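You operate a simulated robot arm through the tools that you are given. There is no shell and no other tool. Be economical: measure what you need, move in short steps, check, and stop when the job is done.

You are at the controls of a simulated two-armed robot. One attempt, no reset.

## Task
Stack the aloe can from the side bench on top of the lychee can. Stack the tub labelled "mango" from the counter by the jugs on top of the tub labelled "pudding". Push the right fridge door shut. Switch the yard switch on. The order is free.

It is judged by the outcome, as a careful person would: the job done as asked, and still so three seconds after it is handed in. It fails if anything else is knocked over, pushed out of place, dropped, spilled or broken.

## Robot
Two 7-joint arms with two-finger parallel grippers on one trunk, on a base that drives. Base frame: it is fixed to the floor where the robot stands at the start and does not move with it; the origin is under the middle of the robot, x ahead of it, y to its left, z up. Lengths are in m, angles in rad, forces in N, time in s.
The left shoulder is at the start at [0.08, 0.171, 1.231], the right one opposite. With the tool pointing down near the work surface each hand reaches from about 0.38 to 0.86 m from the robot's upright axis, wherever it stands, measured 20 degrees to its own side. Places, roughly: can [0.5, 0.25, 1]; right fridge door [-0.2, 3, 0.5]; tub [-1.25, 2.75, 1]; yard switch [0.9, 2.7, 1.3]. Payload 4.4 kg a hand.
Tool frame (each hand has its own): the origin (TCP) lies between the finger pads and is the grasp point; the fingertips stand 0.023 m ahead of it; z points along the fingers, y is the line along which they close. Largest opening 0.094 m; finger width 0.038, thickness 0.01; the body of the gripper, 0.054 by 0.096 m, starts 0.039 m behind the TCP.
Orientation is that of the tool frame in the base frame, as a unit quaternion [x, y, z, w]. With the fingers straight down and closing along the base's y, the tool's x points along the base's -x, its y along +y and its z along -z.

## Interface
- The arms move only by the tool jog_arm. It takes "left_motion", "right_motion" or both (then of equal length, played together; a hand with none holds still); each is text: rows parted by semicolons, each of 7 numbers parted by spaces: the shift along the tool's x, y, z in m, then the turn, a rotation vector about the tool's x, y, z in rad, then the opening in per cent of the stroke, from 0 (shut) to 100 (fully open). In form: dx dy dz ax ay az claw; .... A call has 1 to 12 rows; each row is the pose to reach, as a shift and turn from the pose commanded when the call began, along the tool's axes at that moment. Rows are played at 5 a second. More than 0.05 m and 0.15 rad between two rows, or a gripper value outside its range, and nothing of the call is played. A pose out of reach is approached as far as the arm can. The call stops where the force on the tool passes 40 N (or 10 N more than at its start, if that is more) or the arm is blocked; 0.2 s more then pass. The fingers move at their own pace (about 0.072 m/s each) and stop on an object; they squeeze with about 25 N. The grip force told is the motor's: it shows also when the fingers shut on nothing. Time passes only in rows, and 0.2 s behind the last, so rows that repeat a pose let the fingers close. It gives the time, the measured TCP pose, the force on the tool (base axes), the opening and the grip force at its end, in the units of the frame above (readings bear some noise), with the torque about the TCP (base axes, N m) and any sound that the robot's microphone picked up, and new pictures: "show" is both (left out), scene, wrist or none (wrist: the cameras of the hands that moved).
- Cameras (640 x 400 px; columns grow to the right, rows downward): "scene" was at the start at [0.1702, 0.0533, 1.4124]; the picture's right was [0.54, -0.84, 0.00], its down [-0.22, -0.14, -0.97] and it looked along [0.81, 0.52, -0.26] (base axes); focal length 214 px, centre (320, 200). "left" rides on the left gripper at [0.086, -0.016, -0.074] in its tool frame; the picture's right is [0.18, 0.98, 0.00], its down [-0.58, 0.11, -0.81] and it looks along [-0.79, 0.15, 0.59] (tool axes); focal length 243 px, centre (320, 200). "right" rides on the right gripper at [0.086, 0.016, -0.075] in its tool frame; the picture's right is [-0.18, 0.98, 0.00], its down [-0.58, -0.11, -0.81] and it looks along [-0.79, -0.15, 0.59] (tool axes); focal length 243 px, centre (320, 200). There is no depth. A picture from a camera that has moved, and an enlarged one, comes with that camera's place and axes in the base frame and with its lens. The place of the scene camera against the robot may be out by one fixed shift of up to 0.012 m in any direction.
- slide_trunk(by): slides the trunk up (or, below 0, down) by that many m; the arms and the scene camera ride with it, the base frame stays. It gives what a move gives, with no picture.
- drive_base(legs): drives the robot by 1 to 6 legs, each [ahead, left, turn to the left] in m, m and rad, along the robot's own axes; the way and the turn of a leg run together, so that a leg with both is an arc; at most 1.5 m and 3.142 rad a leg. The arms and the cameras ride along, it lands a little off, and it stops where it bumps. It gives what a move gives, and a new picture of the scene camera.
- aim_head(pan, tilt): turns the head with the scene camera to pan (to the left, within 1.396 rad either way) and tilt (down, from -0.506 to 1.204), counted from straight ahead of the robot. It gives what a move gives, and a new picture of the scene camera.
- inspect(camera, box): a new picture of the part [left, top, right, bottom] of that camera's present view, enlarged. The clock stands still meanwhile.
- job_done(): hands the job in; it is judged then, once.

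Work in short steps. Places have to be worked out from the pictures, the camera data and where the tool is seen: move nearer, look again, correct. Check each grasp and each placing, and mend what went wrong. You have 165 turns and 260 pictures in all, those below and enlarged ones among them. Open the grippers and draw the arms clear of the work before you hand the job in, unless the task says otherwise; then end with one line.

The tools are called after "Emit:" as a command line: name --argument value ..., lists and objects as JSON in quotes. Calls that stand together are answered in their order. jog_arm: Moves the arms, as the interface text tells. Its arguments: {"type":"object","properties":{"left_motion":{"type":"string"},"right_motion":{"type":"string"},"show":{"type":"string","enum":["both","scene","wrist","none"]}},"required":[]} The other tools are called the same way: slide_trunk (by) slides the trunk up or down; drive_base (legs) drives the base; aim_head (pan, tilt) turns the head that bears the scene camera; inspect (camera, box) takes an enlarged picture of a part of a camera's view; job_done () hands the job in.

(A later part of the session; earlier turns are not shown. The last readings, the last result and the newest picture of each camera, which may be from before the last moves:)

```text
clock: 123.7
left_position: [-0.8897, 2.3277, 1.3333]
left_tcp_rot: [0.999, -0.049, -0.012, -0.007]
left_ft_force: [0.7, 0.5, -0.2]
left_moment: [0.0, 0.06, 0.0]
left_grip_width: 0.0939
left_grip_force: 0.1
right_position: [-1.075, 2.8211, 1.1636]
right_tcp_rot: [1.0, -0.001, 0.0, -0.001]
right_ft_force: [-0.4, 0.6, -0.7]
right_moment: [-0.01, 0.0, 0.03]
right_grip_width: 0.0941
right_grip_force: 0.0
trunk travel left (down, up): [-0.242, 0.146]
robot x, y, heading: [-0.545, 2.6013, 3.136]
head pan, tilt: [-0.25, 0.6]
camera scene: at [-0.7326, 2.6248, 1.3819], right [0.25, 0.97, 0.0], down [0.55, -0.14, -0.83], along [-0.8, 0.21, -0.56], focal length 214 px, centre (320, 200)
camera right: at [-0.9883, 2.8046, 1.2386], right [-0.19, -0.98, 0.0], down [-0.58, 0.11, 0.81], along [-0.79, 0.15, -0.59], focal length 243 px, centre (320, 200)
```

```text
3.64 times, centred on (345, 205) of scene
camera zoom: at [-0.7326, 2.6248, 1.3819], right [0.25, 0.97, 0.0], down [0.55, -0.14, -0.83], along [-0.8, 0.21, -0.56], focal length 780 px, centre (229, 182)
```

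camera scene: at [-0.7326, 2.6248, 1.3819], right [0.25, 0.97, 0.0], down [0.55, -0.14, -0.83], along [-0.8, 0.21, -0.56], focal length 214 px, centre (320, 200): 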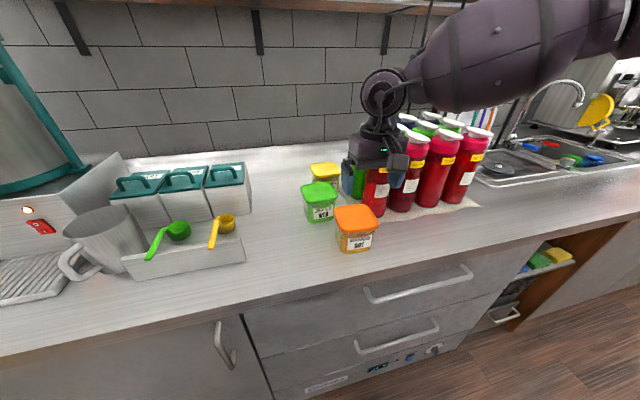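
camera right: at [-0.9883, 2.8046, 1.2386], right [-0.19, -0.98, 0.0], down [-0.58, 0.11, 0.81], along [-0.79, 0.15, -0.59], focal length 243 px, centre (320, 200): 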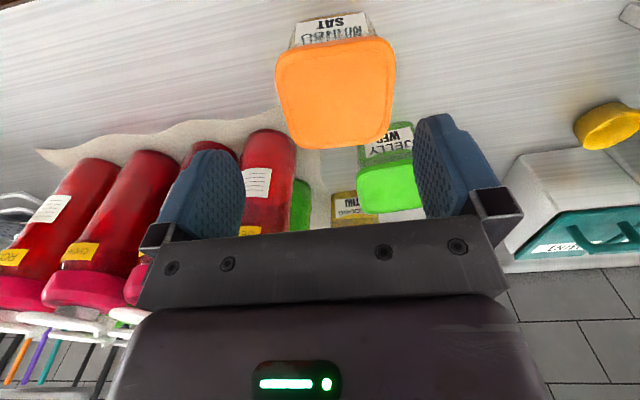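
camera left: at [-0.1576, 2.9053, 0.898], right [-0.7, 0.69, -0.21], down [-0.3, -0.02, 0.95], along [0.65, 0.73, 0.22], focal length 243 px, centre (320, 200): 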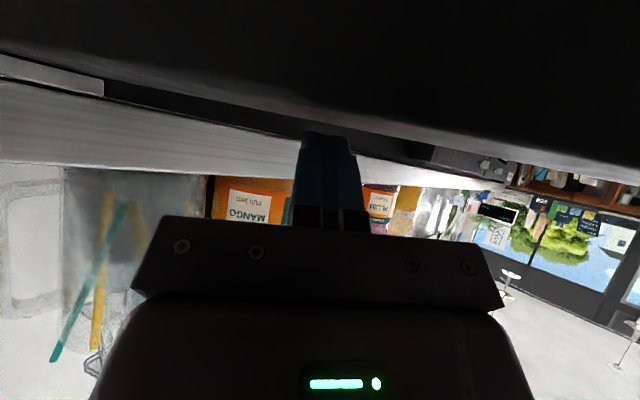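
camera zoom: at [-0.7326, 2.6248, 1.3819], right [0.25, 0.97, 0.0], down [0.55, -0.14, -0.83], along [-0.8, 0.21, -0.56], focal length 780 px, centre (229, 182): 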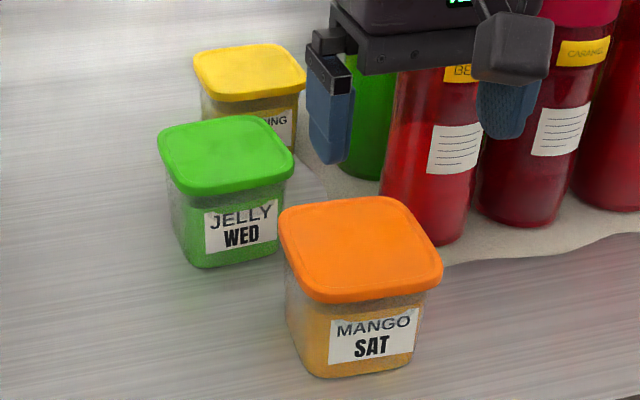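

"PUDDING THU" is confirmed on the yellow tub. The lid looks about 0.09–0.095 wide, close to the full opening. I lower the fingertips to just above the lid to compare directly.

Emit:
jog_arm --right_motion "-0.015 0.005 0.03 0 0 0 100; -0.031 0.0095 0.06 0 0 0 100; -0.031 0.0095 0.085 0 0 0 100; -0.031 0.0095 0.085 0 0 0 100"

Emit:
inspect --camera "right" --box '[130, 0, 510, 240]'

Emit:
inspect --camera "scene" --box '[290, 150, 400, 260]'

```text
clock: 124.7
left_position: [-0.8888, 2.3267, 1.3322]
left_tcp_rot: [0.999, -0.048, -0.01, -0.007]
left_ft_force: [-0.4, 0.4, -0.3]
left_moment: [-0.03, 0.04, -0.01]
left_grip_width: 0.094
left_grip_force: 0.0
right_position: [-1.0859, 2.8337, 1.0895]
right_tcp_rot: [1.0, -0.001, 0.0, -0.001]
right_ft_force: [-0.3, 0.5, 0.3]
right_moment: [0.0, 0.0, 0.03]
right_grip_width: 0.0941
right_grip_force: 0.0
right hand out of reach, approached as far as the arm can: row 2, 3, 4
trunk travel left (down, up): [-0.242, 0.146]
robot x, y, heading: [-0.55, 2.6017, 3.143]
head pan, tilt: [-0.25, 0.6]
camera scene: at [-0.7334, 2.6247, 1.3816], right [0.25, 0.97, 0.0], down [0.55, -0.14, -0.83], along [-0.8, 0.2, -0.56], focal length 214 px, centre (320, 200)
camera right: at [-0.9985, 2.8177, 1.1653], right [-0.19, -0.98, 0.0], down [-0.58, 0.11, 0.81], along [-0.79, 0.15, -0.59], focal length 243 px, centre (320, 200)
```

scene: 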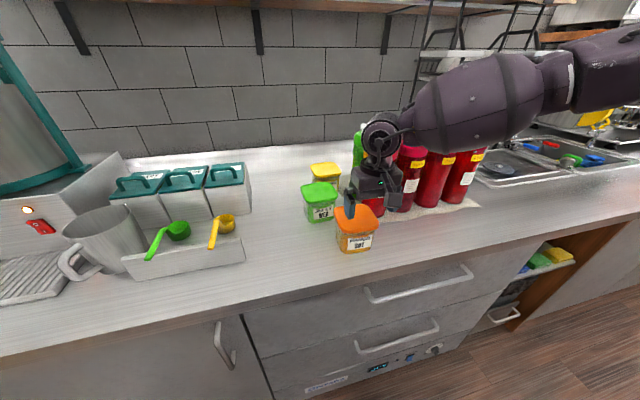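
right: 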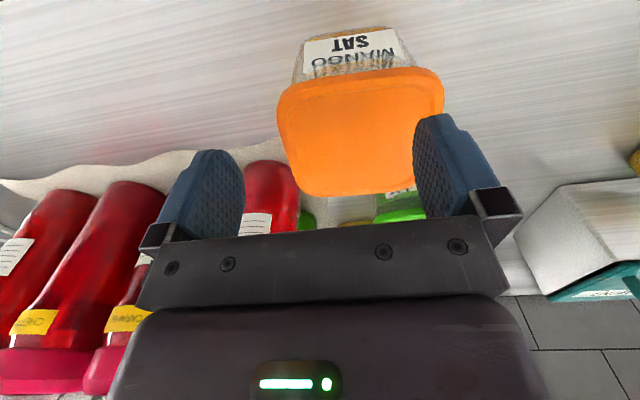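

```text
1.67 times, centred on (320, 120) of right
camera zoom: at [-0.9985, 2.8177, 1.1653], right [-0.19, -0.98, 0.0], down [-0.58, 0.11, 0.81], along [-0.79, 0.15, -0.59], focal length 404 px, centre (320, 333)
```

zoom: 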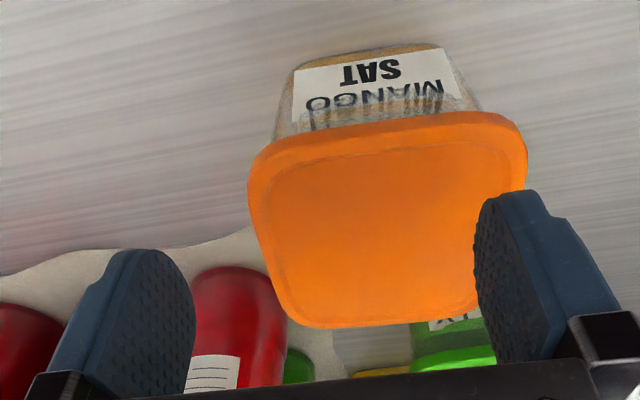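

```text
3.64 times, centred on (345, 205) of scene
camera zoom: at [-0.7334, 2.6247, 1.3816], right [0.25, 0.97, 0.0], down [0.55, -0.14, -0.83], along [-0.8, 0.2, -0.56], focal length 780 px, centre (229, 182)
```

zoom: 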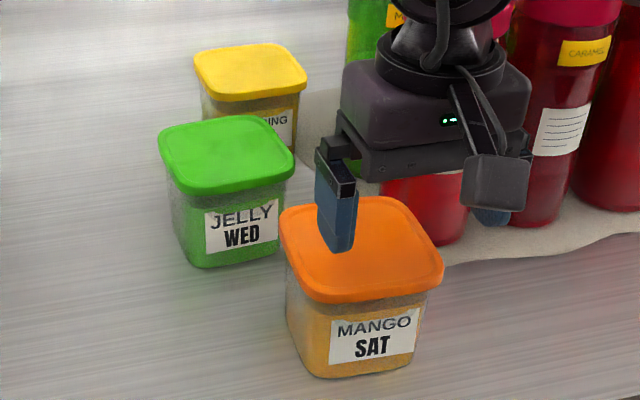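

Triangulating from the two wrist views, the lid top is z≈1.045, about 0.087 square, centre (-1.108, 2.815), yawed about -0.08 rad. The right arm is at its limits there, so I retract it and use the left arm, which approaches from the side away from the bottles.

Emit:
jog_arm --right_motion "0.0 0 -0.04 0 0 0 100; 0.0 0 -0.08 0 0 0 100; 0.03 -0.01 -0.12 0 0 0 100; 0.07 -0.03 -0.15 0 0 0 100; 0.11 -0.05 -0.18 0 0 0 100; 0.15 -0.07 -0.21 0 0 0 100; 0.19 -0.09 -0.22 0 0 0 100" --show "none"

Emit:
drive_base --legs '[[0, -0.4, 0]]'

Emit:
aim_head --pan 0.2 --tilt 0.6

```text
refused: row 3 steps farther than a row can; nothing moved
```

```text
clock: 128.7
left_position: [-0.8899, 2.7203, 1.3335]
left_tcp_rot: [0.999, -0.048, -0.01, -0.007]
left_ft_force: [0.3, 0.6, -1.3]
left_moment: [-0.02, 0.05, 0.0]
left_grip_width: 0.0941
left_grip_force: 0.0
right_position: [-1.0846, 3.2252, 1.0886]
right_tcp_rot: [1.0, -0.001, 0.0, 0.0]
right_ft_force: [-0.4, 0.4, -0.1]
right_moment: [0.0, 0.0, -0.01]
right_grip_width: 0.094
right_grip_force: 0.0
trunk travel left (down, up): [-0.242, 0.146]
robot x, y, heading: [-0.5477, 2.9921, 3.145]
head pan, tilt: [-0.25, 0.6]
camera scene: at [-0.7335, 3.0169, 1.3815], right [0.25, 0.97, 0.0], down [0.55, -0.14, -0.83], along [-0.8, 0.2, -0.56], focal length 214 px, centre (320, 200)
```

scene: 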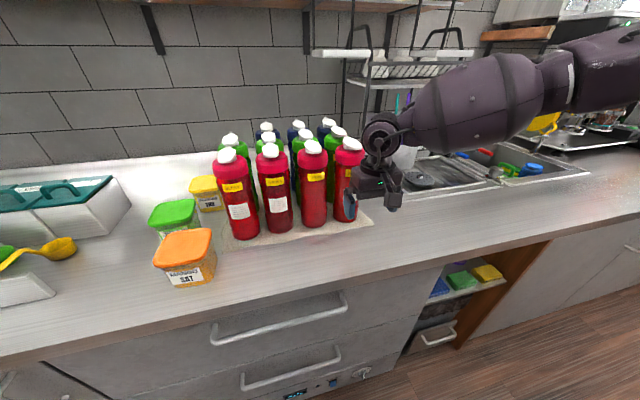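

```text
clock: 129.6
left_position: [-0.889, 2.7203, 1.3332]
left_tcp_rot: [0.999, -0.048, -0.01, -0.007]
left_ft_force: [-0.5, -0.1, 0.4]
left_moment: [-0.01, 0.02, 0.01]
left_grip_width: 0.0941
left_grip_force: 0.0
right_position: [-1.0859, 3.2265, 1.0902]
right_tcp_rot: [1.0, -0.001, 0.0, 0.0]
right_ft_force: [-0.6, -0.5, -0.2]
right_moment: [0.01, -0.03, 0.01]
right_grip_width: 0.094
right_grip_force: 0.0
trunk travel left (down, up): [-0.242, 0.146]
robot x, y, heading: [-0.5488, 2.99, 3.139]
head pan, tilt: [0.201, 0.6]
camera scene: at [-0.7345, 2.9774, 1.3815], right [-0.2, 0.98, 0.0], down [0.55, 0.11, -0.83], along [-0.81, -0.16, -0.56], focal length 214 px, centre (320, 200)
```

scene: 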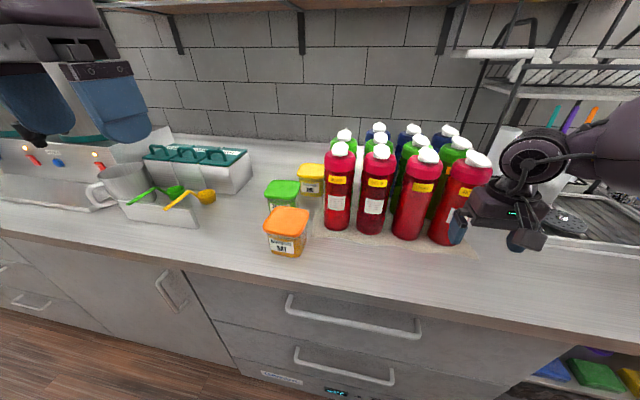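

The jog was refused for its step size, so the base moved with the right hand low. The bottles all still stand in order. I check the gap between the right gripper and the nearest bottle.

Emit:
inspect --camera "scene" --box '[310, 110, 560, 260]'

Emit:
inspect --camera "right" --box '[0, 0, 640, 400]'

```text
2.56 times, centred on (435, 185) of scene
camera zoom: at [-0.7345, 2.9774, 1.3815], right [-0.2, 0.98, 0.0], down [0.55, 0.11, -0.83], along [-0.81, -0.16, -0.56], focal length 549 px, centre (26, 238)
```

zoom: 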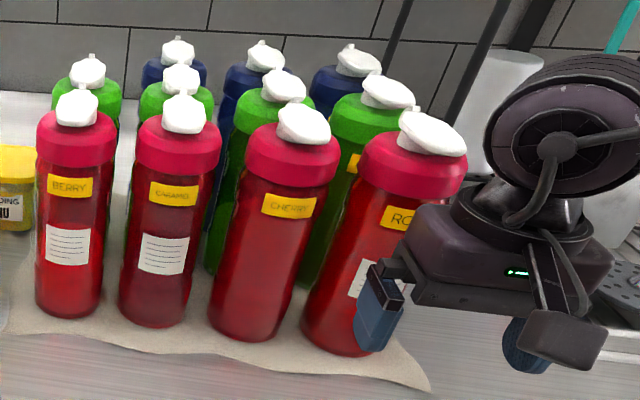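

```text
1.00 times, centred on (320, 200) of right (not enlarged: the box is as wide or as high as the picture)
camera zoom: at [-0.9986, 3.2094, 1.1652], right [-0.19, -0.98, 0.0], down [-0.58, 0.11, 0.81], along [-0.79, 0.15, -0.59], focal length 243 px, centre (320, 200)
```

zoom: 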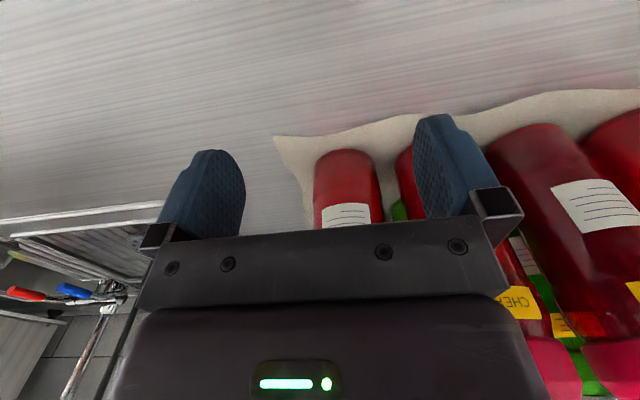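

The gripper is in front of the bottles with no contact force, and the row is intact. I pull the right hand back, then up, in legal steps.

Emit:
jog_arm --right_motion "0.03 0 -0.01 0 0 0 100; 0.06 0 -0.03 0 0 0 100; 0.09 0 -0.06 0 0 0 100; 0.12 0 -0.1 0 0 0 100; 0.14 0 -0.14 0 0 0 100; 0.16 0 -0.18 0 0 0 100; 0.18 0 -0.22 0 0 0 100" --show "scene"

```text
clock: 131.2
left_position: [-0.8886, 2.7194, 1.3337]
left_tcp_rot: [0.999, -0.048, -0.011, -0.006]
left_ft_force: [0.1, 0.1, -0.1]
left_moment: [0.02, -0.01, 0.01]
left_grip_width: 0.0939
left_grip_force: 0.1
right_position: [-0.9033, 3.2249, 1.3114]
right_tcp_rot: [1.0, -0.001, 0.001, -0.001]
right_ft_force: [0.2, 0.0, 0.3]
right_moment: [0.05, -0.02, 0.02]
right_grip_width: 0.0937
right_grip_force: 0.1
trunk travel left (down, up): [-0.242, 0.146]
robot x, y, heading: [-0.5456, 2.9931, 3.139]
head pan, tilt: [0.201, 0.6]
camera scene: at [-0.7337, 2.9771, 1.3817], right [-0.2, 0.98, 0.0], down [0.55, 0.11, -0.83], along [-0.81, -0.16, -0.56], focal length 214 px, centre (320, 200)
```

scene: 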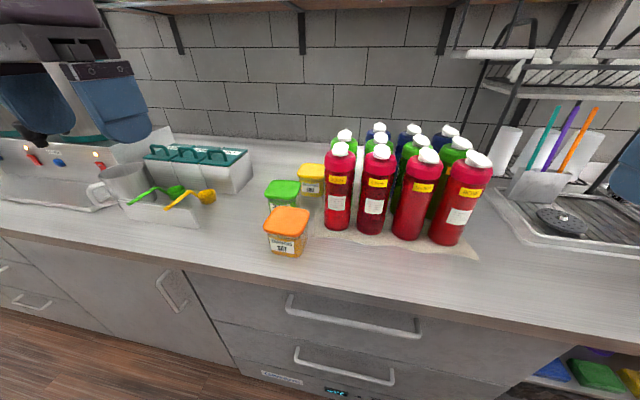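

Now I bring the left hand above the mango (its yaw already matches the lid), levelling it on the way.

Emit:
jog_arm --left_motion "-0.032 -0.013 0.028 -0.003 0.004 0 100; -0.065 -0.026 0.057 -0.006 0.01 0 100; -0.097 -0.039 0.086 -0.01 0.015 0 100; -0.13 -0.052 0.115 -0.013 0.021 0 100; -0.162 -0.065 0.144 -0.013 0.021 0 100; -0.194 -0.078 0.172 -0.013 0.021 0 100; -0.194 -0.078 0.172 -0.013 0.021 0 100"

Emit:
inspect --camera "left" --box '[200, 0, 440, 240]'

```text
clock: 132.8
left_position: [-1.0607, 2.8101, 1.1779]
left_tcp_rot: [0.999, -0.046, 0.0, 0.001]
left_ft_force: [0.0, -0.4, 0.2]
left_moment: [0.0, -0.04, 0.02]
left_grip_width: 0.0939
left_grip_force: 0.0
left hand out of reach, approached as far as the arm can: row 6, 7
right_position: [-0.9055, 3.2246, 1.3103]
right_tcp_rot: [1.0, -0.001, 0.0, -0.001]
right_ft_force: [0.3, 0.0, 0.2]
right_moment: [0.0, 0.02, -0.01]
right_grip_width: 0.094
right_grip_force: 0.1
trunk travel left (down, up): [-0.242, 0.146]
robot x, y, heading: [-0.5495, 2.9888, 3.142]
head pan, tilt: [0.201, 0.6]
camera scene: at [-0.7351, 2.977, 1.3814], right [-0.2, 0.98, 0.0], down [0.55, 0.11, -0.82], along [-0.81, -0.16, -0.57], focal length 214 px, centre (320, 200)
camera left: at [-0.9766, 2.8172, 1.2517], right [0.09, -1.0, 0.0], down [-0.59, -0.05, 0.81], along [-0.8, -0.07, -0.59], focal length 243 px, centre (320, 200)
```

scene: 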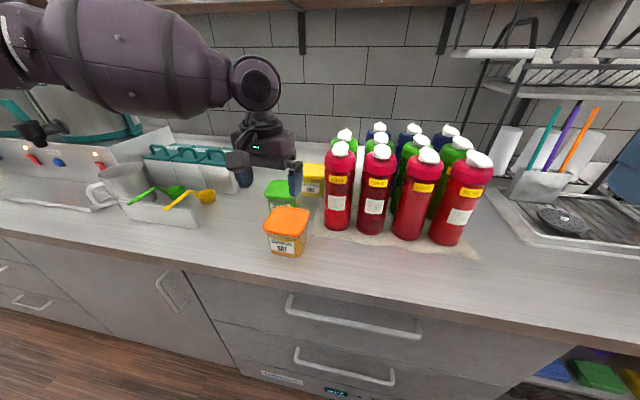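
left: 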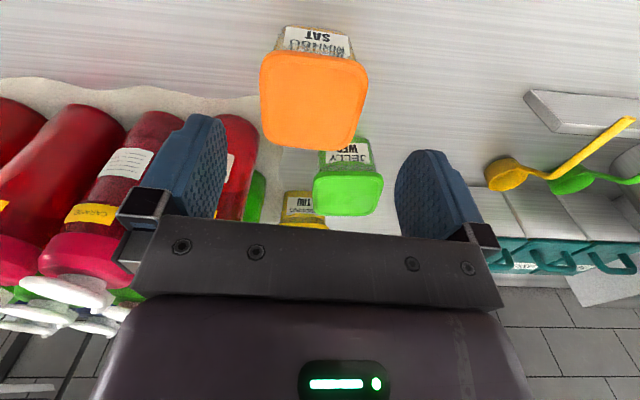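

```text
1.67 times, centred on (320, 120) of left
camera zoom: at [-0.9766, 2.8172, 1.2517], right [0.09, -1.0, 0.0], down [-0.59, -0.05, 0.81], along [-0.8, -0.07, -0.59], focal length 404 px, centre (320, 333)
```

zoom: 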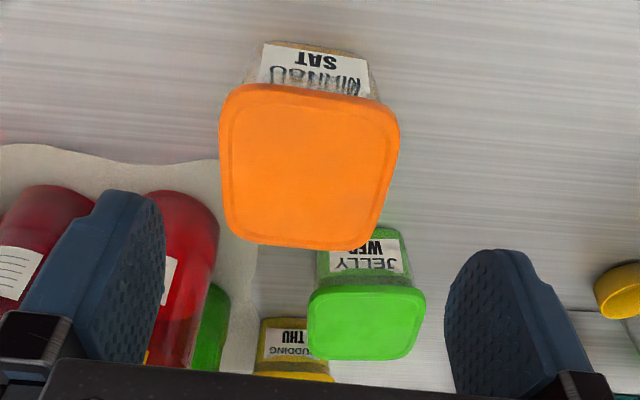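

Near the body the left arm also reaches its limit. I back the base off 0.15 so the arm works more extended, then go over the mango again.

Emit:
drive_base --legs '[[-0.15, 0, 0]]'

Emit:
jog_arm --left_motion "-0.04 0 -0.01 0 0 0 100; -0.08 0 -0.01 0 0 0 100; -0.12 0.0 -0.01 0 0 0 100; -0.16 0.005 0 0 0 0 100; -0.19 0.01 0.02 0 0 0 100; -0.19 0.01 0.05 0 0 0 100"

```text
clock: 134.2
left_position: [-0.9111, 2.8115, 1.1782]
left_tcp_rot: [0.999, -0.05, 0.0, 0.001]
left_ft_force: [0.6, 0.6, 0.1]
left_moment: [0.0, 0.02, 0.01]
left_grip_width: 0.0939
left_grip_force: 0.0
right_position: [-0.7534, 3.2259, 1.3108]
right_tcp_rot: [1.0, -0.003, 0.0, -0.001]
right_ft_force: [0.3, 1.0, 0.0]
right_moment: [0.01, 0.03, -0.01]
right_grip_width: 0.0941
right_grip_force: 0.0
trunk travel left (down, up): [-0.242, 0.146]
robot x, y, heading: [-0.4, 2.9911, 3.138]
head pan, tilt: [0.201, 0.6]
camera scene: at [-0.5845, 2.9775, 1.3816], right [-0.2, 0.98, 0.0], down [0.55, 0.11, -0.83], along [-0.81, -0.16, -0.56], focal length 214 px, centre (320, 200)
```

scene: 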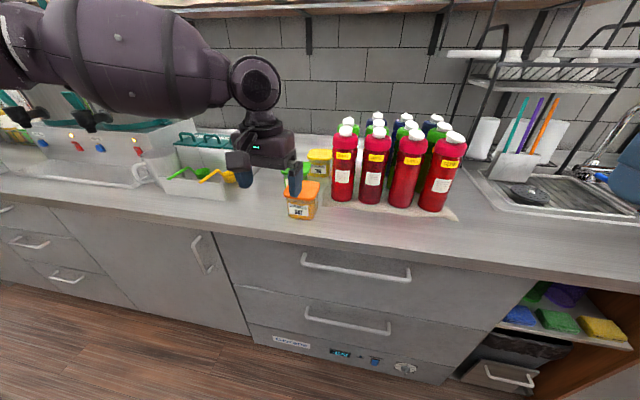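

```text
clock: 135.6
left_position: [-0.9921, 2.7323, 1.1598]
left_tcp_rot: [0.999, -0.051, -0.001, 0.0]
left_ft_force: [-0.4, -0.4, -0.5]
left_moment: [0.02, 0.0, -0.02]
left_grip_width: 0.094
left_grip_force: 0.1
left hand out of reach, approached as far as the arm can: row 1, 2, 3, 4, 5, 6
right_position: [-0.7548, 3.2253, 1.31]
right_tcp_rot: [1.0, -0.002, 0.001, -0.001]
right_ft_force: [-0.3, -0.8, -0.2]
right_moment: [0.0, -0.02, -0.04]
right_grip_width: 0.094
right_grip_force: 0.1
trunk travel left (down, up): [-0.242, 0.146]
robot x, y, heading: [-0.3975, 2.9941, 3.141]
head pan, tilt: [0.201, 0.6]
camera scene: at [-0.586, 2.9768, 1.3814], right [-0.2, 0.98, 0.0], down [0.55, 0.11, -0.82], along [-0.81, -0.16, -0.57], focal length 214 px, centre (320, 200)
camera left: at [-0.9082, 2.7396, 1.2334], right [0.09, -1.0, 0.0], down [-0.59, -0.05, 0.81], along [-0.8, -0.07, -0.59], focal length 243 px, centre (320, 200)
```

scene: 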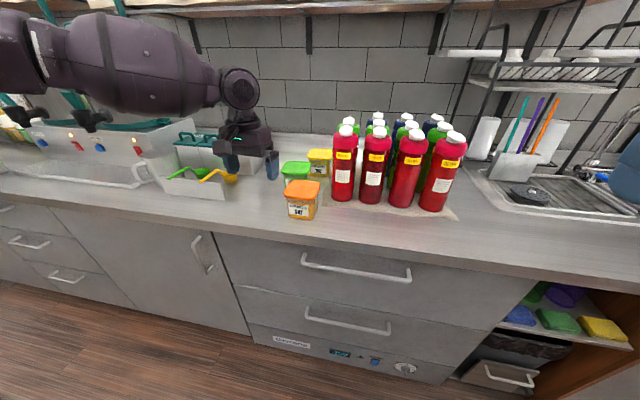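
left: 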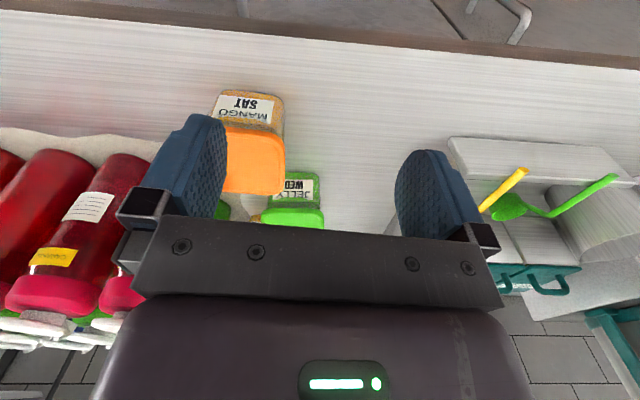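

The forearm comes in from far left, so the hand works best well out to its own side. I shift the base 0.2 to its right so the mango lies about 0.37 to the left.

Emit:
drive_base --legs '[[-0.04, -0.2, 0]]'

Emit:
jog_arm --left_motion "0 0 0 0 0 0 100; 0 0 0 0 0 0 100" --show "none"

```text
clock: 137.9
left_position: [-0.9522, 2.9301, 1.1612]
left_tcp_rot: [0.999, -0.05, -0.001, 0.001]
left_ft_force: [-0.3, 0.3, -0.3]
left_moment: [0.03, 0.0, 0.0]
left_grip_width: 0.0942
left_grip_force: 0.1
right_position: [-0.7156, 3.4229, 1.3105]
right_tcp_rot: [1.0, -0.002, 0.001, 0.0]
right_ft_force: [0.3, 0.7, 0.4]
right_moment: [0.02, 0.03, 0.01]
right_grip_width: 0.0938
right_grip_force: 0.2
trunk travel left (down, up): [-0.242, 0.146]
robot x, y, heading: [-0.3575, 3.1908, 3.141]
head pan, tilt: [0.201, 0.6]
camera scene: at [-0.5454, 3.1746, 1.3815], right [-0.2, 0.98, 0.0], down [0.55, 0.11, -0.83], along [-0.81, -0.16, -0.56], focal length 214 px, centre (320, 200)
```

scene: 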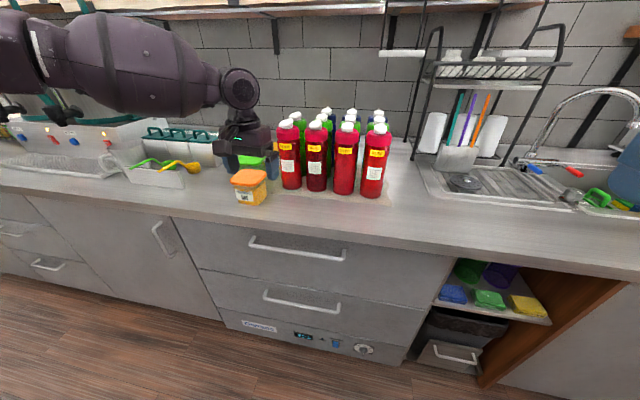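

```text
clock: 138.6
left_position: [-0.952, 2.9297, 1.1604]
left_tcp_rot: [0.999, -0.049, -0.001, 0.0]
left_ft_force: [-0.1, -0.4, -0.2]
left_moment: [-0.03, 0.02, 0.05]
left_grip_width: 0.0939
left_grip_force: 0.1
right_position: [-0.7137, 3.4224, 1.3111]
right_tcp_rot: [1.0, -0.001, 0.0, 0.0]
right_ft_force: [0.1, 0.1, -0.5]
right_moment: [-0.02, 0.06, -0.01]
right_grip_width: 0.0943
right_grip_force: 0.1
trunk travel left (down, up): [-0.242, 0.146]
robot x, y, heading: [-0.3603, 3.1882, 3.139]
head pan, tilt: [0.201, 0.6]
```

Emit:
jog_arm --left_motion "-0.01 0.035 0 0 0 0 100; -0.03 0.07 0 0 0 0 100; -0.06 0.1 0 0 0 0 100; -0.096 0.125 0 0 0 0 100; -0.096 0.125 0 0 0 0 100" --show "wrist"

```text
clock: 139.8
left_position: [-1.0158, 2.802, 1.1675]
left_tcp_rot: [0.999, -0.049, -0.001, 0.0]
left_ft_force: [-0.3, -0.1, -0.2]
left_moment: [-0.03, -0.03, 0.02]
left_grip_width: 0.0942
left_grip_force: 0.0
left hand out of reach, approached as far as the arm can: row 3, 4, 5
right_position: [-0.7159, 3.4226, 1.3109]
right_tcp_rot: [1.0, -0.001, 0.0, 0.001]
right_ft_force: [-0.3, 0.4, 0.8]
right_moment: [-0.01, 0.0, -0.03]
right_grip_width: 0.0941
right_grip_force: 0.2
trunk travel left (down, up): [-0.242, 0.146]
robot x, y, heading: [-0.3629, 3.1868, 3.142]
head pan, tilt: [0.201, 0.6]
camera left: at [-0.9307, 2.8104, 1.2408], right [0.09, -1.0, 0.0], down [-0.59, -0.05, 0.81], along [-0.8, -0.07, -0.59], focal length 243 px, centre (320, 200)
```

left: 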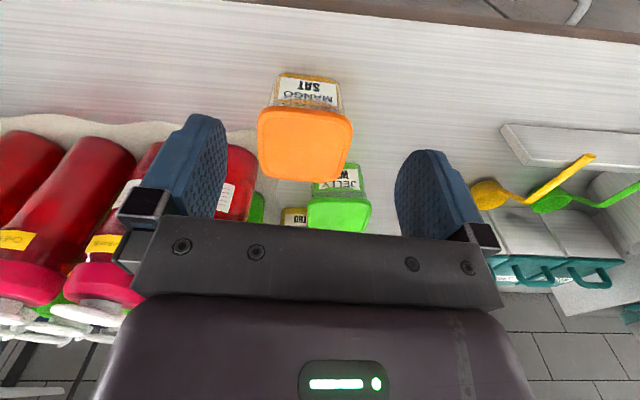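

The vertical hand is limited here, but the pitched grasp used on the can reaches farther. I pitch the left hand 0.75 forward at a standoff above and before the mango.

Emit:
jog_arm --left_motion "0 0 0 0 -0.13 0 100; 0 0 0.01 0 -0.26 0 100; 0 0 0.02 0 -0.39 0 100; -0.005 0 0.03 0 -0.52 0 100; -0.01 -0.002 0.04 0 -0.65 0 100; -0.0165 -0.0044 0.05 0 -0.75 0 100; -0.0165 -0.0044 0.05 0 -0.75 0 100"

```text
clock: 141.3
left_position: [-1.0297, 2.8098, 1.1213]
left_tcp_rot: [0.929, -0.045, -0.367, -0.019]
left_ft_force: [0.4, -1.0, 0.0]
left_moment: [0.0, 0.0, -0.04]
left_grip_width: 0.0938
left_grip_force: 0.0
right_position: [-0.7154, 3.422, 1.3112]
right_tcp_rot: [1.0, -0.001, 0.0, -0.001]
right_ft_force: [0.0, -0.1, 0.0]
right_moment: [0.0, -0.01, -0.02]
right_grip_width: 0.0939
right_grip_force: 0.1
trunk travel left (down, up): [-0.242, 0.146]
robot x, y, heading: [-0.3584, 3.1898, 3.137]
head pan, tilt: [0.201, 0.6]
camera scene: at [-0.5451, 3.1741, 1.3816], right [-0.2, 0.98, 0.0], down [0.55, 0.11, -0.83], along [-0.81, -0.16, -0.56], focal length 214 px, centre (320, 200)
camera left: at [-0.9187, 2.8143, 1.1143], right [0.04, -0.99, -0.13], down [0.12, -0.12, 0.99], along [-0.99, -0.05, 0.11], focal length 243 px, centre (320, 200)
```

scene: 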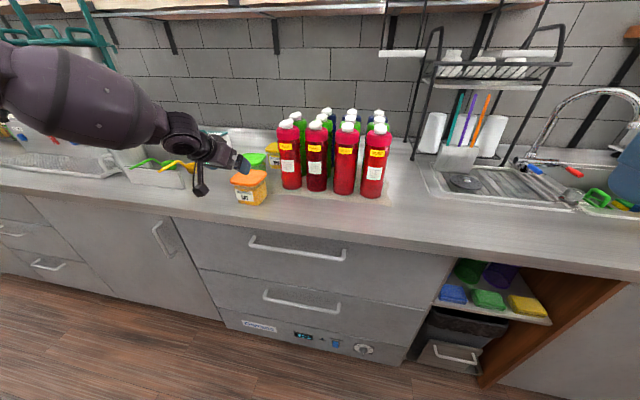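
left: 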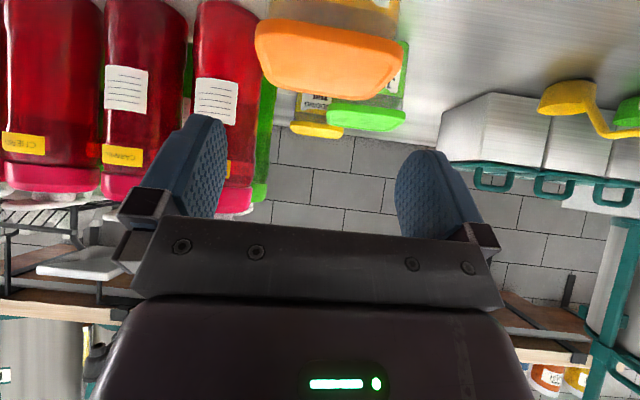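

Reachable. I zoom on the lid to refine its place and width.

Emit:
inspect --camera "left" --box '[230, 0, 430, 140]'

Emit:
inspect --camera "scene" --box '[200, 120, 300, 220]'

```text
2.86 times, centred on (330, 70) of left
camera zoom: at [-0.9187, 2.8143, 1.1143], right [0.04, -0.99, -0.13], down [0.12, -0.12, 0.99], along [-0.99, -0.05, 0.11], focal length 693 px, centre (291, 571)
```

zoom: 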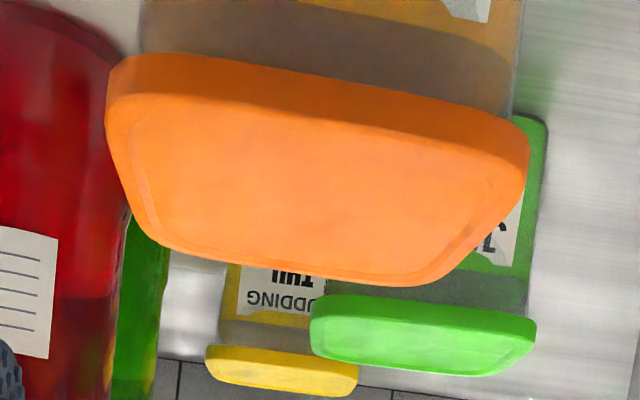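

```text
4.00 times, centred on (250, 170) of scene
camera zoom: at [-0.5451, 3.1741, 1.3816], right [-0.2, 0.98, 0.0], down [0.55, 0.11, -0.83], along [-0.81, -0.16, -0.56], focal length 858 px, centre (600, 320)
```

zoom: 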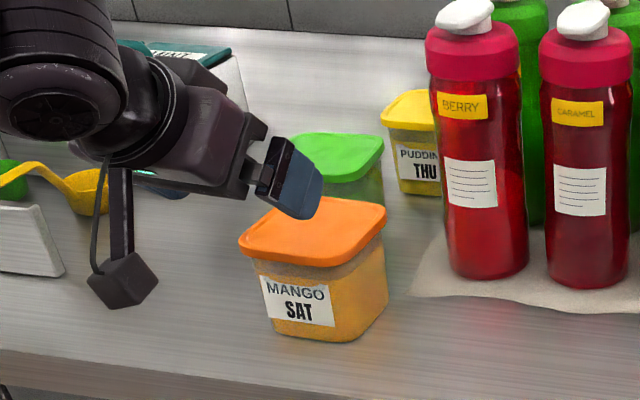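

The lid is about 0.087 wide, centred at (-1.106, 2.813), top about 1.043, nearly square to the base axes. I trim yaw and centring and come 0.045 closer before straddling it.

Emit:
jog_arm --left_motion "0.004 0.0015 0.02 -0.02 0 -0.021 100; 0.0105 0.0037 0.045 -0.0396 0 -0.0423 100; 0.0105 0.0037 0.045 -0.0396 0 -0.0423 100" --show "wrist"

Emit:
inspect --camera "left" --box '[130, 0, 510, 240]'

```text
clock: 142.2
left_position: [-1.0546, 2.8072, 1.0796]
left_tcp_rot: [0.93, -0.018, -0.368, -0.008]
left_ft_force: [0.6, 0.7, 0.4]
left_moment: [0.0, 0.0, 0.02]
left_grip_width: 0.094
left_grip_force: 0.0
right_position: [-0.7146, 3.4221, 1.3113]
right_tcp_rot: [1.0, -0.002, 0.0, 0.0]
right_ft_force: [0.8, 0.3, -0.3]
right_moment: [0.01, 0.02, 0.03]
right_grip_width: 0.0943
right_grip_force: 0.0
trunk travel left (down, up): [-0.242, 0.146]
robot x, y, heading: [-0.3551, 3.188, 3.142]
head pan, tilt: [0.201, 0.6]
camera left: at [-0.9431, 2.8189, 1.0743], right [0.1, -0.99, -0.13], down [0.12, -0.11, 0.99], along [-0.99, -0.11, 0.11], focal length 243 px, centre (320, 200)
```

left: 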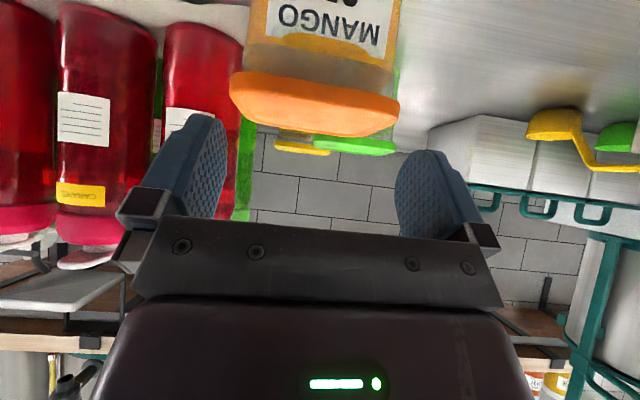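

```text
1.67 times, centred on (320, 120) of left
camera zoom: at [-0.9431, 2.8189, 1.0743], right [0.1, -0.99, -0.13], down [0.12, -0.11, 0.99], along [-0.99, -0.11, 0.11], focal length 404 px, centre (320, 333)
```

zoom: 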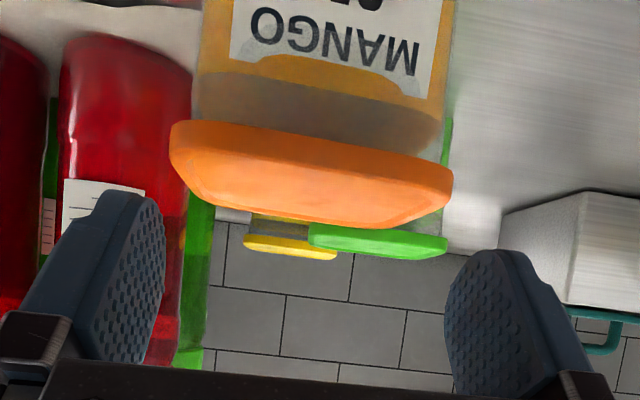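

The lid spans y 2.771–2.857, centre 2.814. I shift 5 mm to centre and slide in the remaining 0.065 along the tool axis.

Emit:
jog_arm --left_motion "0 -0.005 0.008 0 0 0 100; 0 -0.005 0.022 0 0 0 100; 0 -0.005 0.036 0 0 0 100; 0 -0.005 0.05 0 0 0 100; 0 -0.005 0.064 0 0 0 100; 0 -0.005 0.064 0 0 0 100"

Emit:
inspect --camera "left" --box '[130, 0, 510, 240]'

Emit:
inspect --camera "scene" --box '[200, 120, 300, 220]'

```text
clock: 143.6
left_position: [-1.0644, 2.8045, 1.0616]
left_tcp_rot: [0.93, -0.019, -0.367, -0.008]
left_ft_force: [0.2, 1.6, 2.1]
left_moment: [0.09, -0.04, -0.04]
left_grip_width: 0.0941
left_grip_force: 0.0
left hand out of reach, approached as far as the arm can: row 2, 3, 4, 5, 6
right_position: [-0.7151, 3.4214, 1.3106]
right_tcp_rot: [1.0, -0.001, 0.0, 0.0]
right_ft_force: [-0.1, -0.8, 1.0]
right_moment: [0.0, 0.01, 0.02]
right_grip_width: 0.0941
right_grip_force: 0.0
trunk travel left (down, up): [-0.242, 0.146]
robot x, y, heading: [-0.3585, 3.1867, 3.142]
head pan, tilt: [0.201, 0.6]
camera scene: at [-0.5452, 3.1745, 1.3815], right [-0.2, 0.98, 0.0], down [0.55, 0.11, -0.83], along [-0.81, -0.16, -0.56], focal length 214 px, centre (320, 200)
camera left: at [-0.952, 2.8167, 1.056], right [0.1, -0.99, -0.13], down [0.12, -0.11, 0.99], along [-0.99, -0.11, 0.11], focal length 243 px, centre (320, 200)
```

scene: 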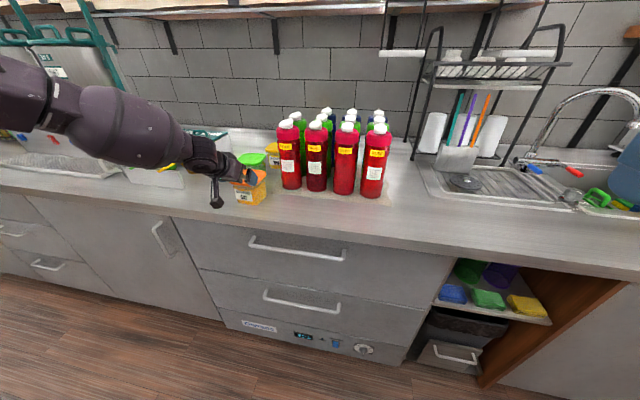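
left: 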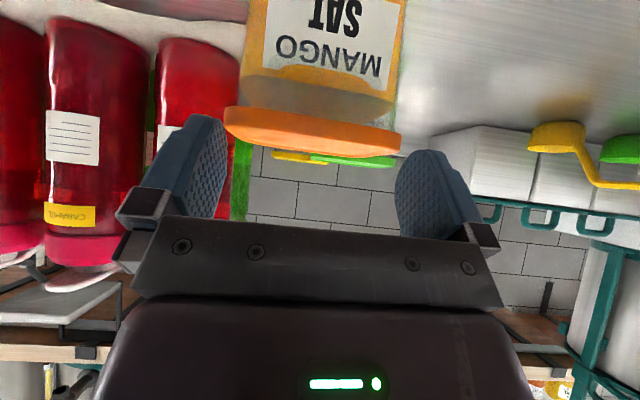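

```text
1.67 times, centred on (320, 120) of left
camera zoom: at [-0.952, 2.8167, 1.056], right [0.1, -0.99, -0.13], down [0.12, -0.11, 0.99], along [-0.99, -0.11, 0.11], focal length 404 px, centre (320, 333)
```

zoom: 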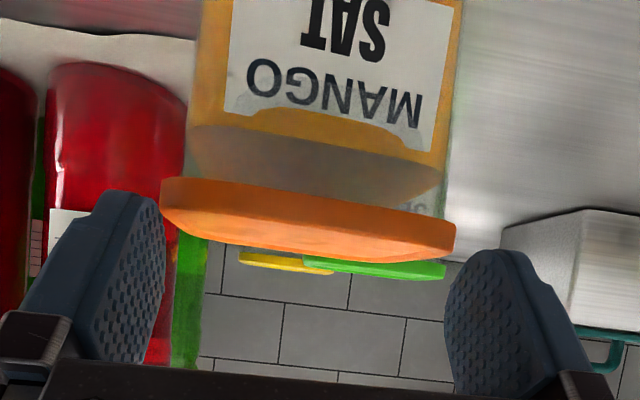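

```text
4.00 times, centred on (250, 170) of scene
camera zoom: at [-0.5452, 3.1745, 1.3815], right [-0.2, 0.98, 0.0], down [0.55, 0.11, -0.83], along [-0.81, -0.16, -0.56], focal length 858 px, centre (600, 320)
```

zoom: 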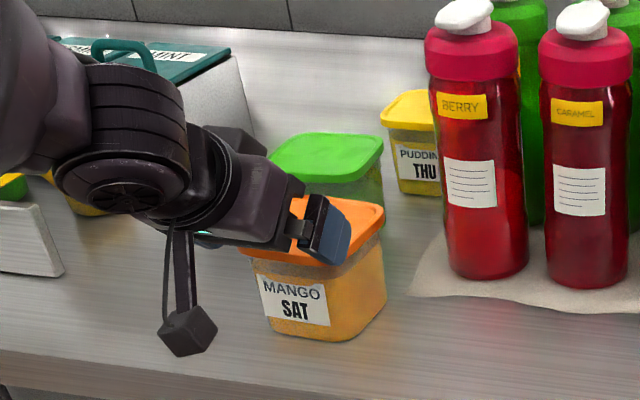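

The arm is again at its reach limit just short. I back out along the tool axis, bring the base 0.09 closer, and redo the approach.

Emit:
jog_arm --left_motion "0 0 -0.03 0 0 0 100; 0 0 -0.06 0 0 0 100; 0.03 0 -0.09 0 0 0 100; 0.06 0 -0.12 0 0 0 100" --show "none"

Emit:
drive_base --legs '[[0.09, 0, 0]]'

Emit:
inspect --camera "left" --box '[130, 0, 510, 240]'

```text
clock: 144.6
left_position: [-0.9376, 2.7969, 1.1076]
left_tcp_rot: [0.93, -0.019, -0.367, -0.008]
left_ft_force: [-0.3, 0.1, -0.7]
left_moment: [-0.01, 0.02, 0.0]
left_grip_width: 0.094
left_grip_force: 0.0
right_position: [-0.7138, 3.4215, 1.3112]
right_tcp_rot: [1.0, -0.002, -0.001, -0.001]
right_ft_force: [0.6, 0.5, 0.5]
right_moment: [0.0, 0.01, 0.03]
right_grip_width: 0.0938
right_grip_force: 0.2
trunk travel left (down, up): [-0.242, 0.146]
robot x, y, heading: [-0.3589, 3.1899, 3.14]
head pan, tilt: [0.201, 0.6]
```

```text
clock: 145.7
left_position: [-1.029, 2.7984, 1.1072]
left_tcp_rot: [0.93, -0.019, -0.366, -0.008]
left_ft_force: [-0.1, -0.4, 0.5]
left_moment: [-0.01, 0.0, 0.01]
left_grip_width: 0.094
left_grip_force: 0.0
right_position: [-0.8044, 3.423, 1.3117]
right_tcp_rot: [1.0, -0.003, 0.0, 0.0]
right_ft_force: [-1.2, 0.3, 0.0]
right_moment: [-0.06, -0.06, 0.0]
right_grip_width: 0.0938
right_grip_force: 0.1
trunk travel left (down, up): [-0.242, 0.146]
robot x, y, heading: [-0.4496, 3.1909, 3.138]
head pan, tilt: [0.201, 0.6]
camera scene: at [-0.635, 3.175, 1.3815], right [-0.2, 0.98, 0.0], down [0.55, 0.11, -0.82], along [-0.81, -0.16, -0.57], focal length 214 px, centre (320, 200)
```

scene: 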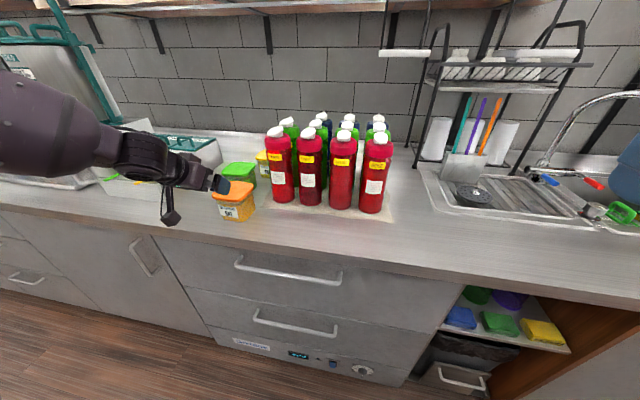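

```text
1.67 times, centred on (320, 120) of left
camera zoom: at [-0.9175, 2.8099, 1.1017], right [0.09, -0.99, -0.13], down [0.12, -0.11, 0.99], along [-0.99, -0.11, 0.11], focal length 404 px, centre (320, 333)
```

zoom: 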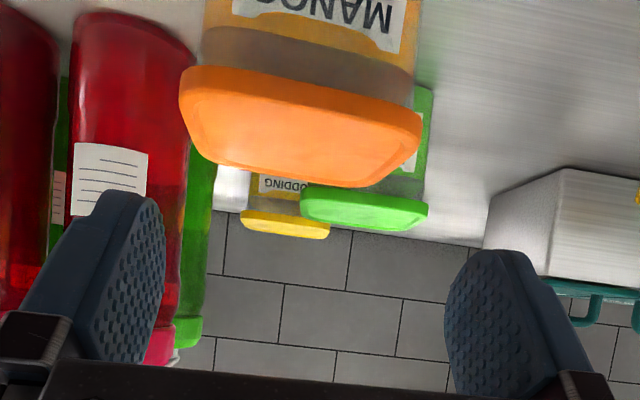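

The tub is still in place (lid centre y≈2.81). I centre and approach halfway.

Emit:
jog_arm --left_motion "0 -0.004 0.02 0 0 0 100; 0 -0.0086 0.04 0 0 0 100; 0 -0.0086 0.052 0 0 0 100; 0 -0.0086 0.052 0 0 0 100" --show "none"

Emit:
inspect --camera "left" --box '[130, 0, 510, 240]'

```text
clock: 146.7
left_position: [-1.0641, 2.8094, 1.068]
left_tcp_rot: [0.93, -0.02, -0.367, -0.007]
left_ft_force: [-0.5, 0.6, 0.2]
left_moment: [0.01, -0.01, -0.06]
left_grip_width: 0.094
left_grip_force: 0.0
right_position: [-0.8034, 3.4232, 1.3107]
right_tcp_rot: [1.0, -0.003, 0.0, 0.0]
right_ft_force: [-0.8, -0.4, 0.4]
right_moment: [-0.03, -0.01, 0.03]
right_grip_width: 0.0938
right_grip_force: 0.1
trunk travel left (down, up): [-0.242, 0.146]
robot x, y, heading: [-0.4492, 3.1899, 3.138]
head pan, tilt: [0.201, 0.6]
```

```text
1.67 times, centred on (320, 120) of left
camera zoom: at [-0.9515, 2.8205, 1.0629], right [0.09, -0.99, -0.13], down [0.12, -0.11, 0.99], along [-0.99, -0.11, 0.11], focal length 404 px, centre (320, 333)
```

zoom: 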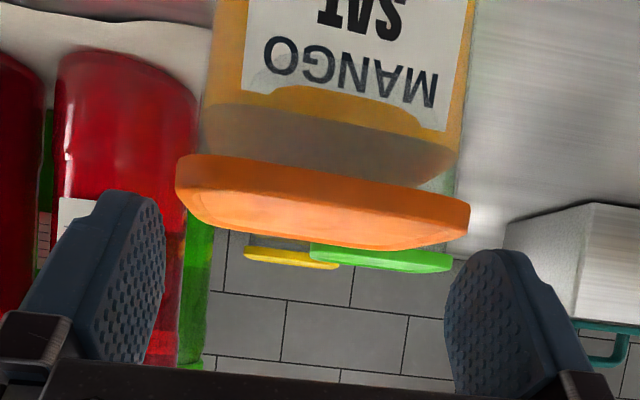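

Centred on the tool axis (column 322 against 320). I slide in the remaining 0.05.

Emit:
jog_arm --left_motion "0 0 0.013 0 0 0 100; 0 0 0.026 0 0 0 100; 0 0 0.039 0 0 0 100; 0 0 0.05 0 0 0 100; 0 0 0.05 0 0 0 100" --show "none"

Emit:
inspect --camera "left" --box '[130, 0, 510, 240]'

Emit:
inspect --camera "scene" --box '[180, 120, 300, 230]'

```text
clock: 147.3
left_position: [-1.0867, 2.812, 1.06]
left_tcp_rot: [0.926, -0.02, -0.378, -0.008]
left_ft_force: [2.0, -0.1, 26.2]
left_moment: [0.23, 0.51, -0.13]
left_grip_width: 0.094
left_grip_force: 0.4
right_position: [-0.8026, 3.4218, 1.3102]
right_tcp_rot: [1.0, -0.001, 0.0, 0.0]
right_ft_force: [0.9, -1.1, 0.1]
right_moment: [0.0, 0.0, -0.04]
right_grip_width: 0.0939
right_grip_force: 0.1
trunk travel left (down, up): [-0.242, 0.146]
robot x, y, heading: [-0.4448, 3.1904, 3.141]
head pan, tilt: [0.201, 0.6]
stopped in row 3 (left hand): the force on the tool passed its limit at 46 N (the readings are from after the stop); the commanded pose is now the measured one
```

```text
1.67 times, centred on (320, 120) of left
camera zoom: at [-0.9752, 2.823, 1.0511], right [0.09, -0.99, -0.13], down [0.14, -0.12, 0.98], along [-0.99, -0.11, 0.13], focal length 404 px, centre (320, 333)
```

zoom: 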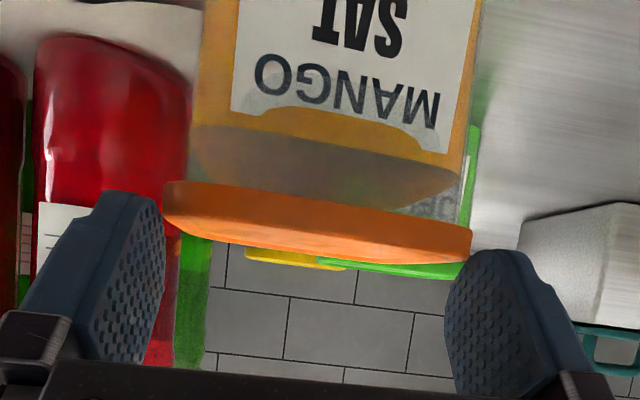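

```text
3.64 times, centred on (240, 175) of scene
camera zoom: at [-0.6326, 3.1755, 1.382], right [-0.2, 0.98, 0.0], down [0.55, 0.11, -0.83], along [-0.81, -0.16, -0.56], focal length 780 px, centre (611, 291)
```

zoom: 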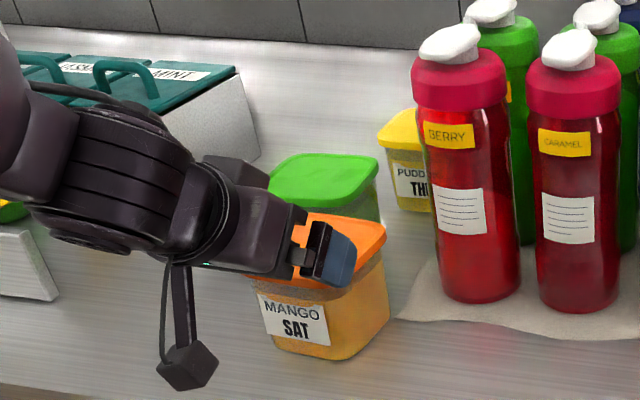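

Both fingertips landed on the lid: the lid is about as wide as the full opening, so it cannot be gripped across. The body below the lid is narrower (about 0.077). I back out, and will try a near-horizontal grasp under the lid with the hand rolled so its camera is on top.

Emit:
jog_arm --left_motion "0 0 -0.03 0 0.01 0 100; 0 0 -0.07 0 0.02 0 100; 0 0 -0.11 0 0.02 0 100; 0 0 -0.14 0 0.02 0 100" --show "both"

```text
clock: 148.3
left_position: [-0.988, 2.8076, 1.1542]
left_tcp_rot: [0.932, -0.02, -0.363, -0.008]
left_ft_force: [0.4, -0.4, 0.3]
left_moment: [0.01, 0.0, 0.0]
left_grip_width: 0.094
left_grip_force: 0.2
right_position: [-0.8027, 3.4225, 1.3127]
right_tcp_rot: [1.0, -0.002, 0.0, -0.002]
right_ft_force: [0.6, -0.6, -0.1]
right_moment: [0.0, 0.04, -0.01]
right_grip_width: 0.0939
right_grip_force: 0.0
trunk travel left (down, up): [-0.242, 0.146]
robot x, y, heading: [-0.4457, 3.1919, 3.139]
head pan, tilt: [0.201, 0.6]
camera scene: at [-0.6328, 3.1744, 1.3817], right [-0.2, 0.98, 0.0], down [0.55, 0.11, -0.83], along [-0.81, -0.16, -0.56], focal length 214 px, centre (320, 200)
camera left: at [-0.8756, 2.8182, 1.1495], right [0.09, -0.99, -0.13], down [0.11, -0.11, 0.99], along [-0.99, -0.11, 0.1], focal length 243 px, centre (320, 200)
```

scene: 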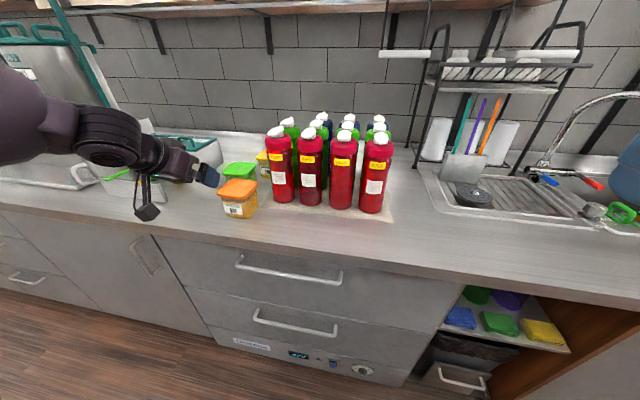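
left: 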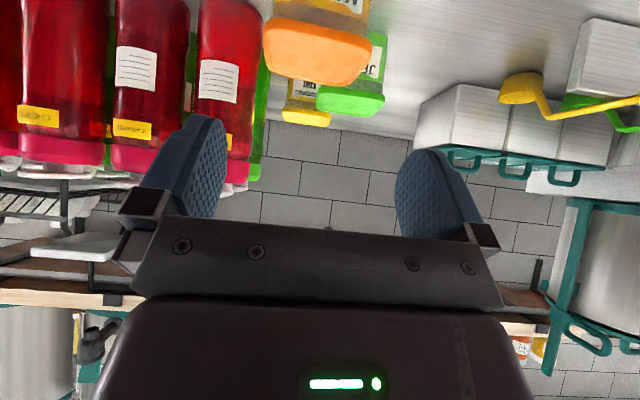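

Emit:
inspect --camera "left" --box '[230, 0, 430, 140]'

Emit:
inspect --camera "scene" --box '[190, 140, 290, 230]'

```text
2.86 times, centred on (330, 70) of left
camera zoom: at [-0.8756, 2.8182, 1.1495], right [0.09, -0.99, -0.13], down [0.11, -0.11, 0.99], along [-0.99, -0.11, 0.1], focal length 693 px, centre (291, 571)
```

zoom: 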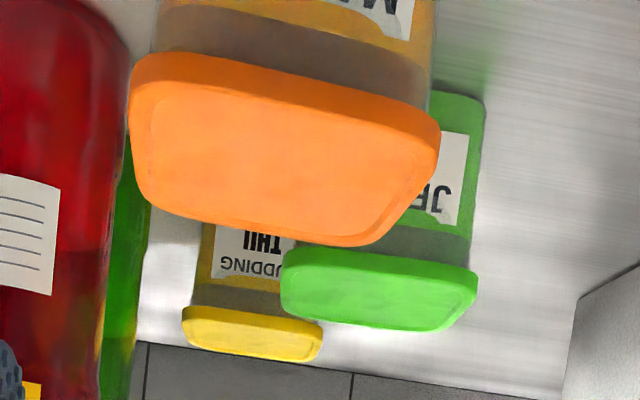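

```text
4.44 times, centred on (240, 185) of scene
camera zoom: at [-0.6328, 3.1744, 1.3817], right [-0.2, 0.98, 0.0], down [0.55, 0.11, -0.83], along [-0.81, -0.16, -0.56], focal length 953 px, centre (676, 267)
```

zoom: 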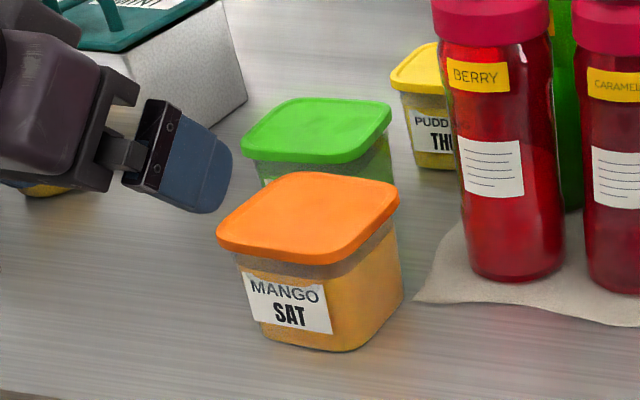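

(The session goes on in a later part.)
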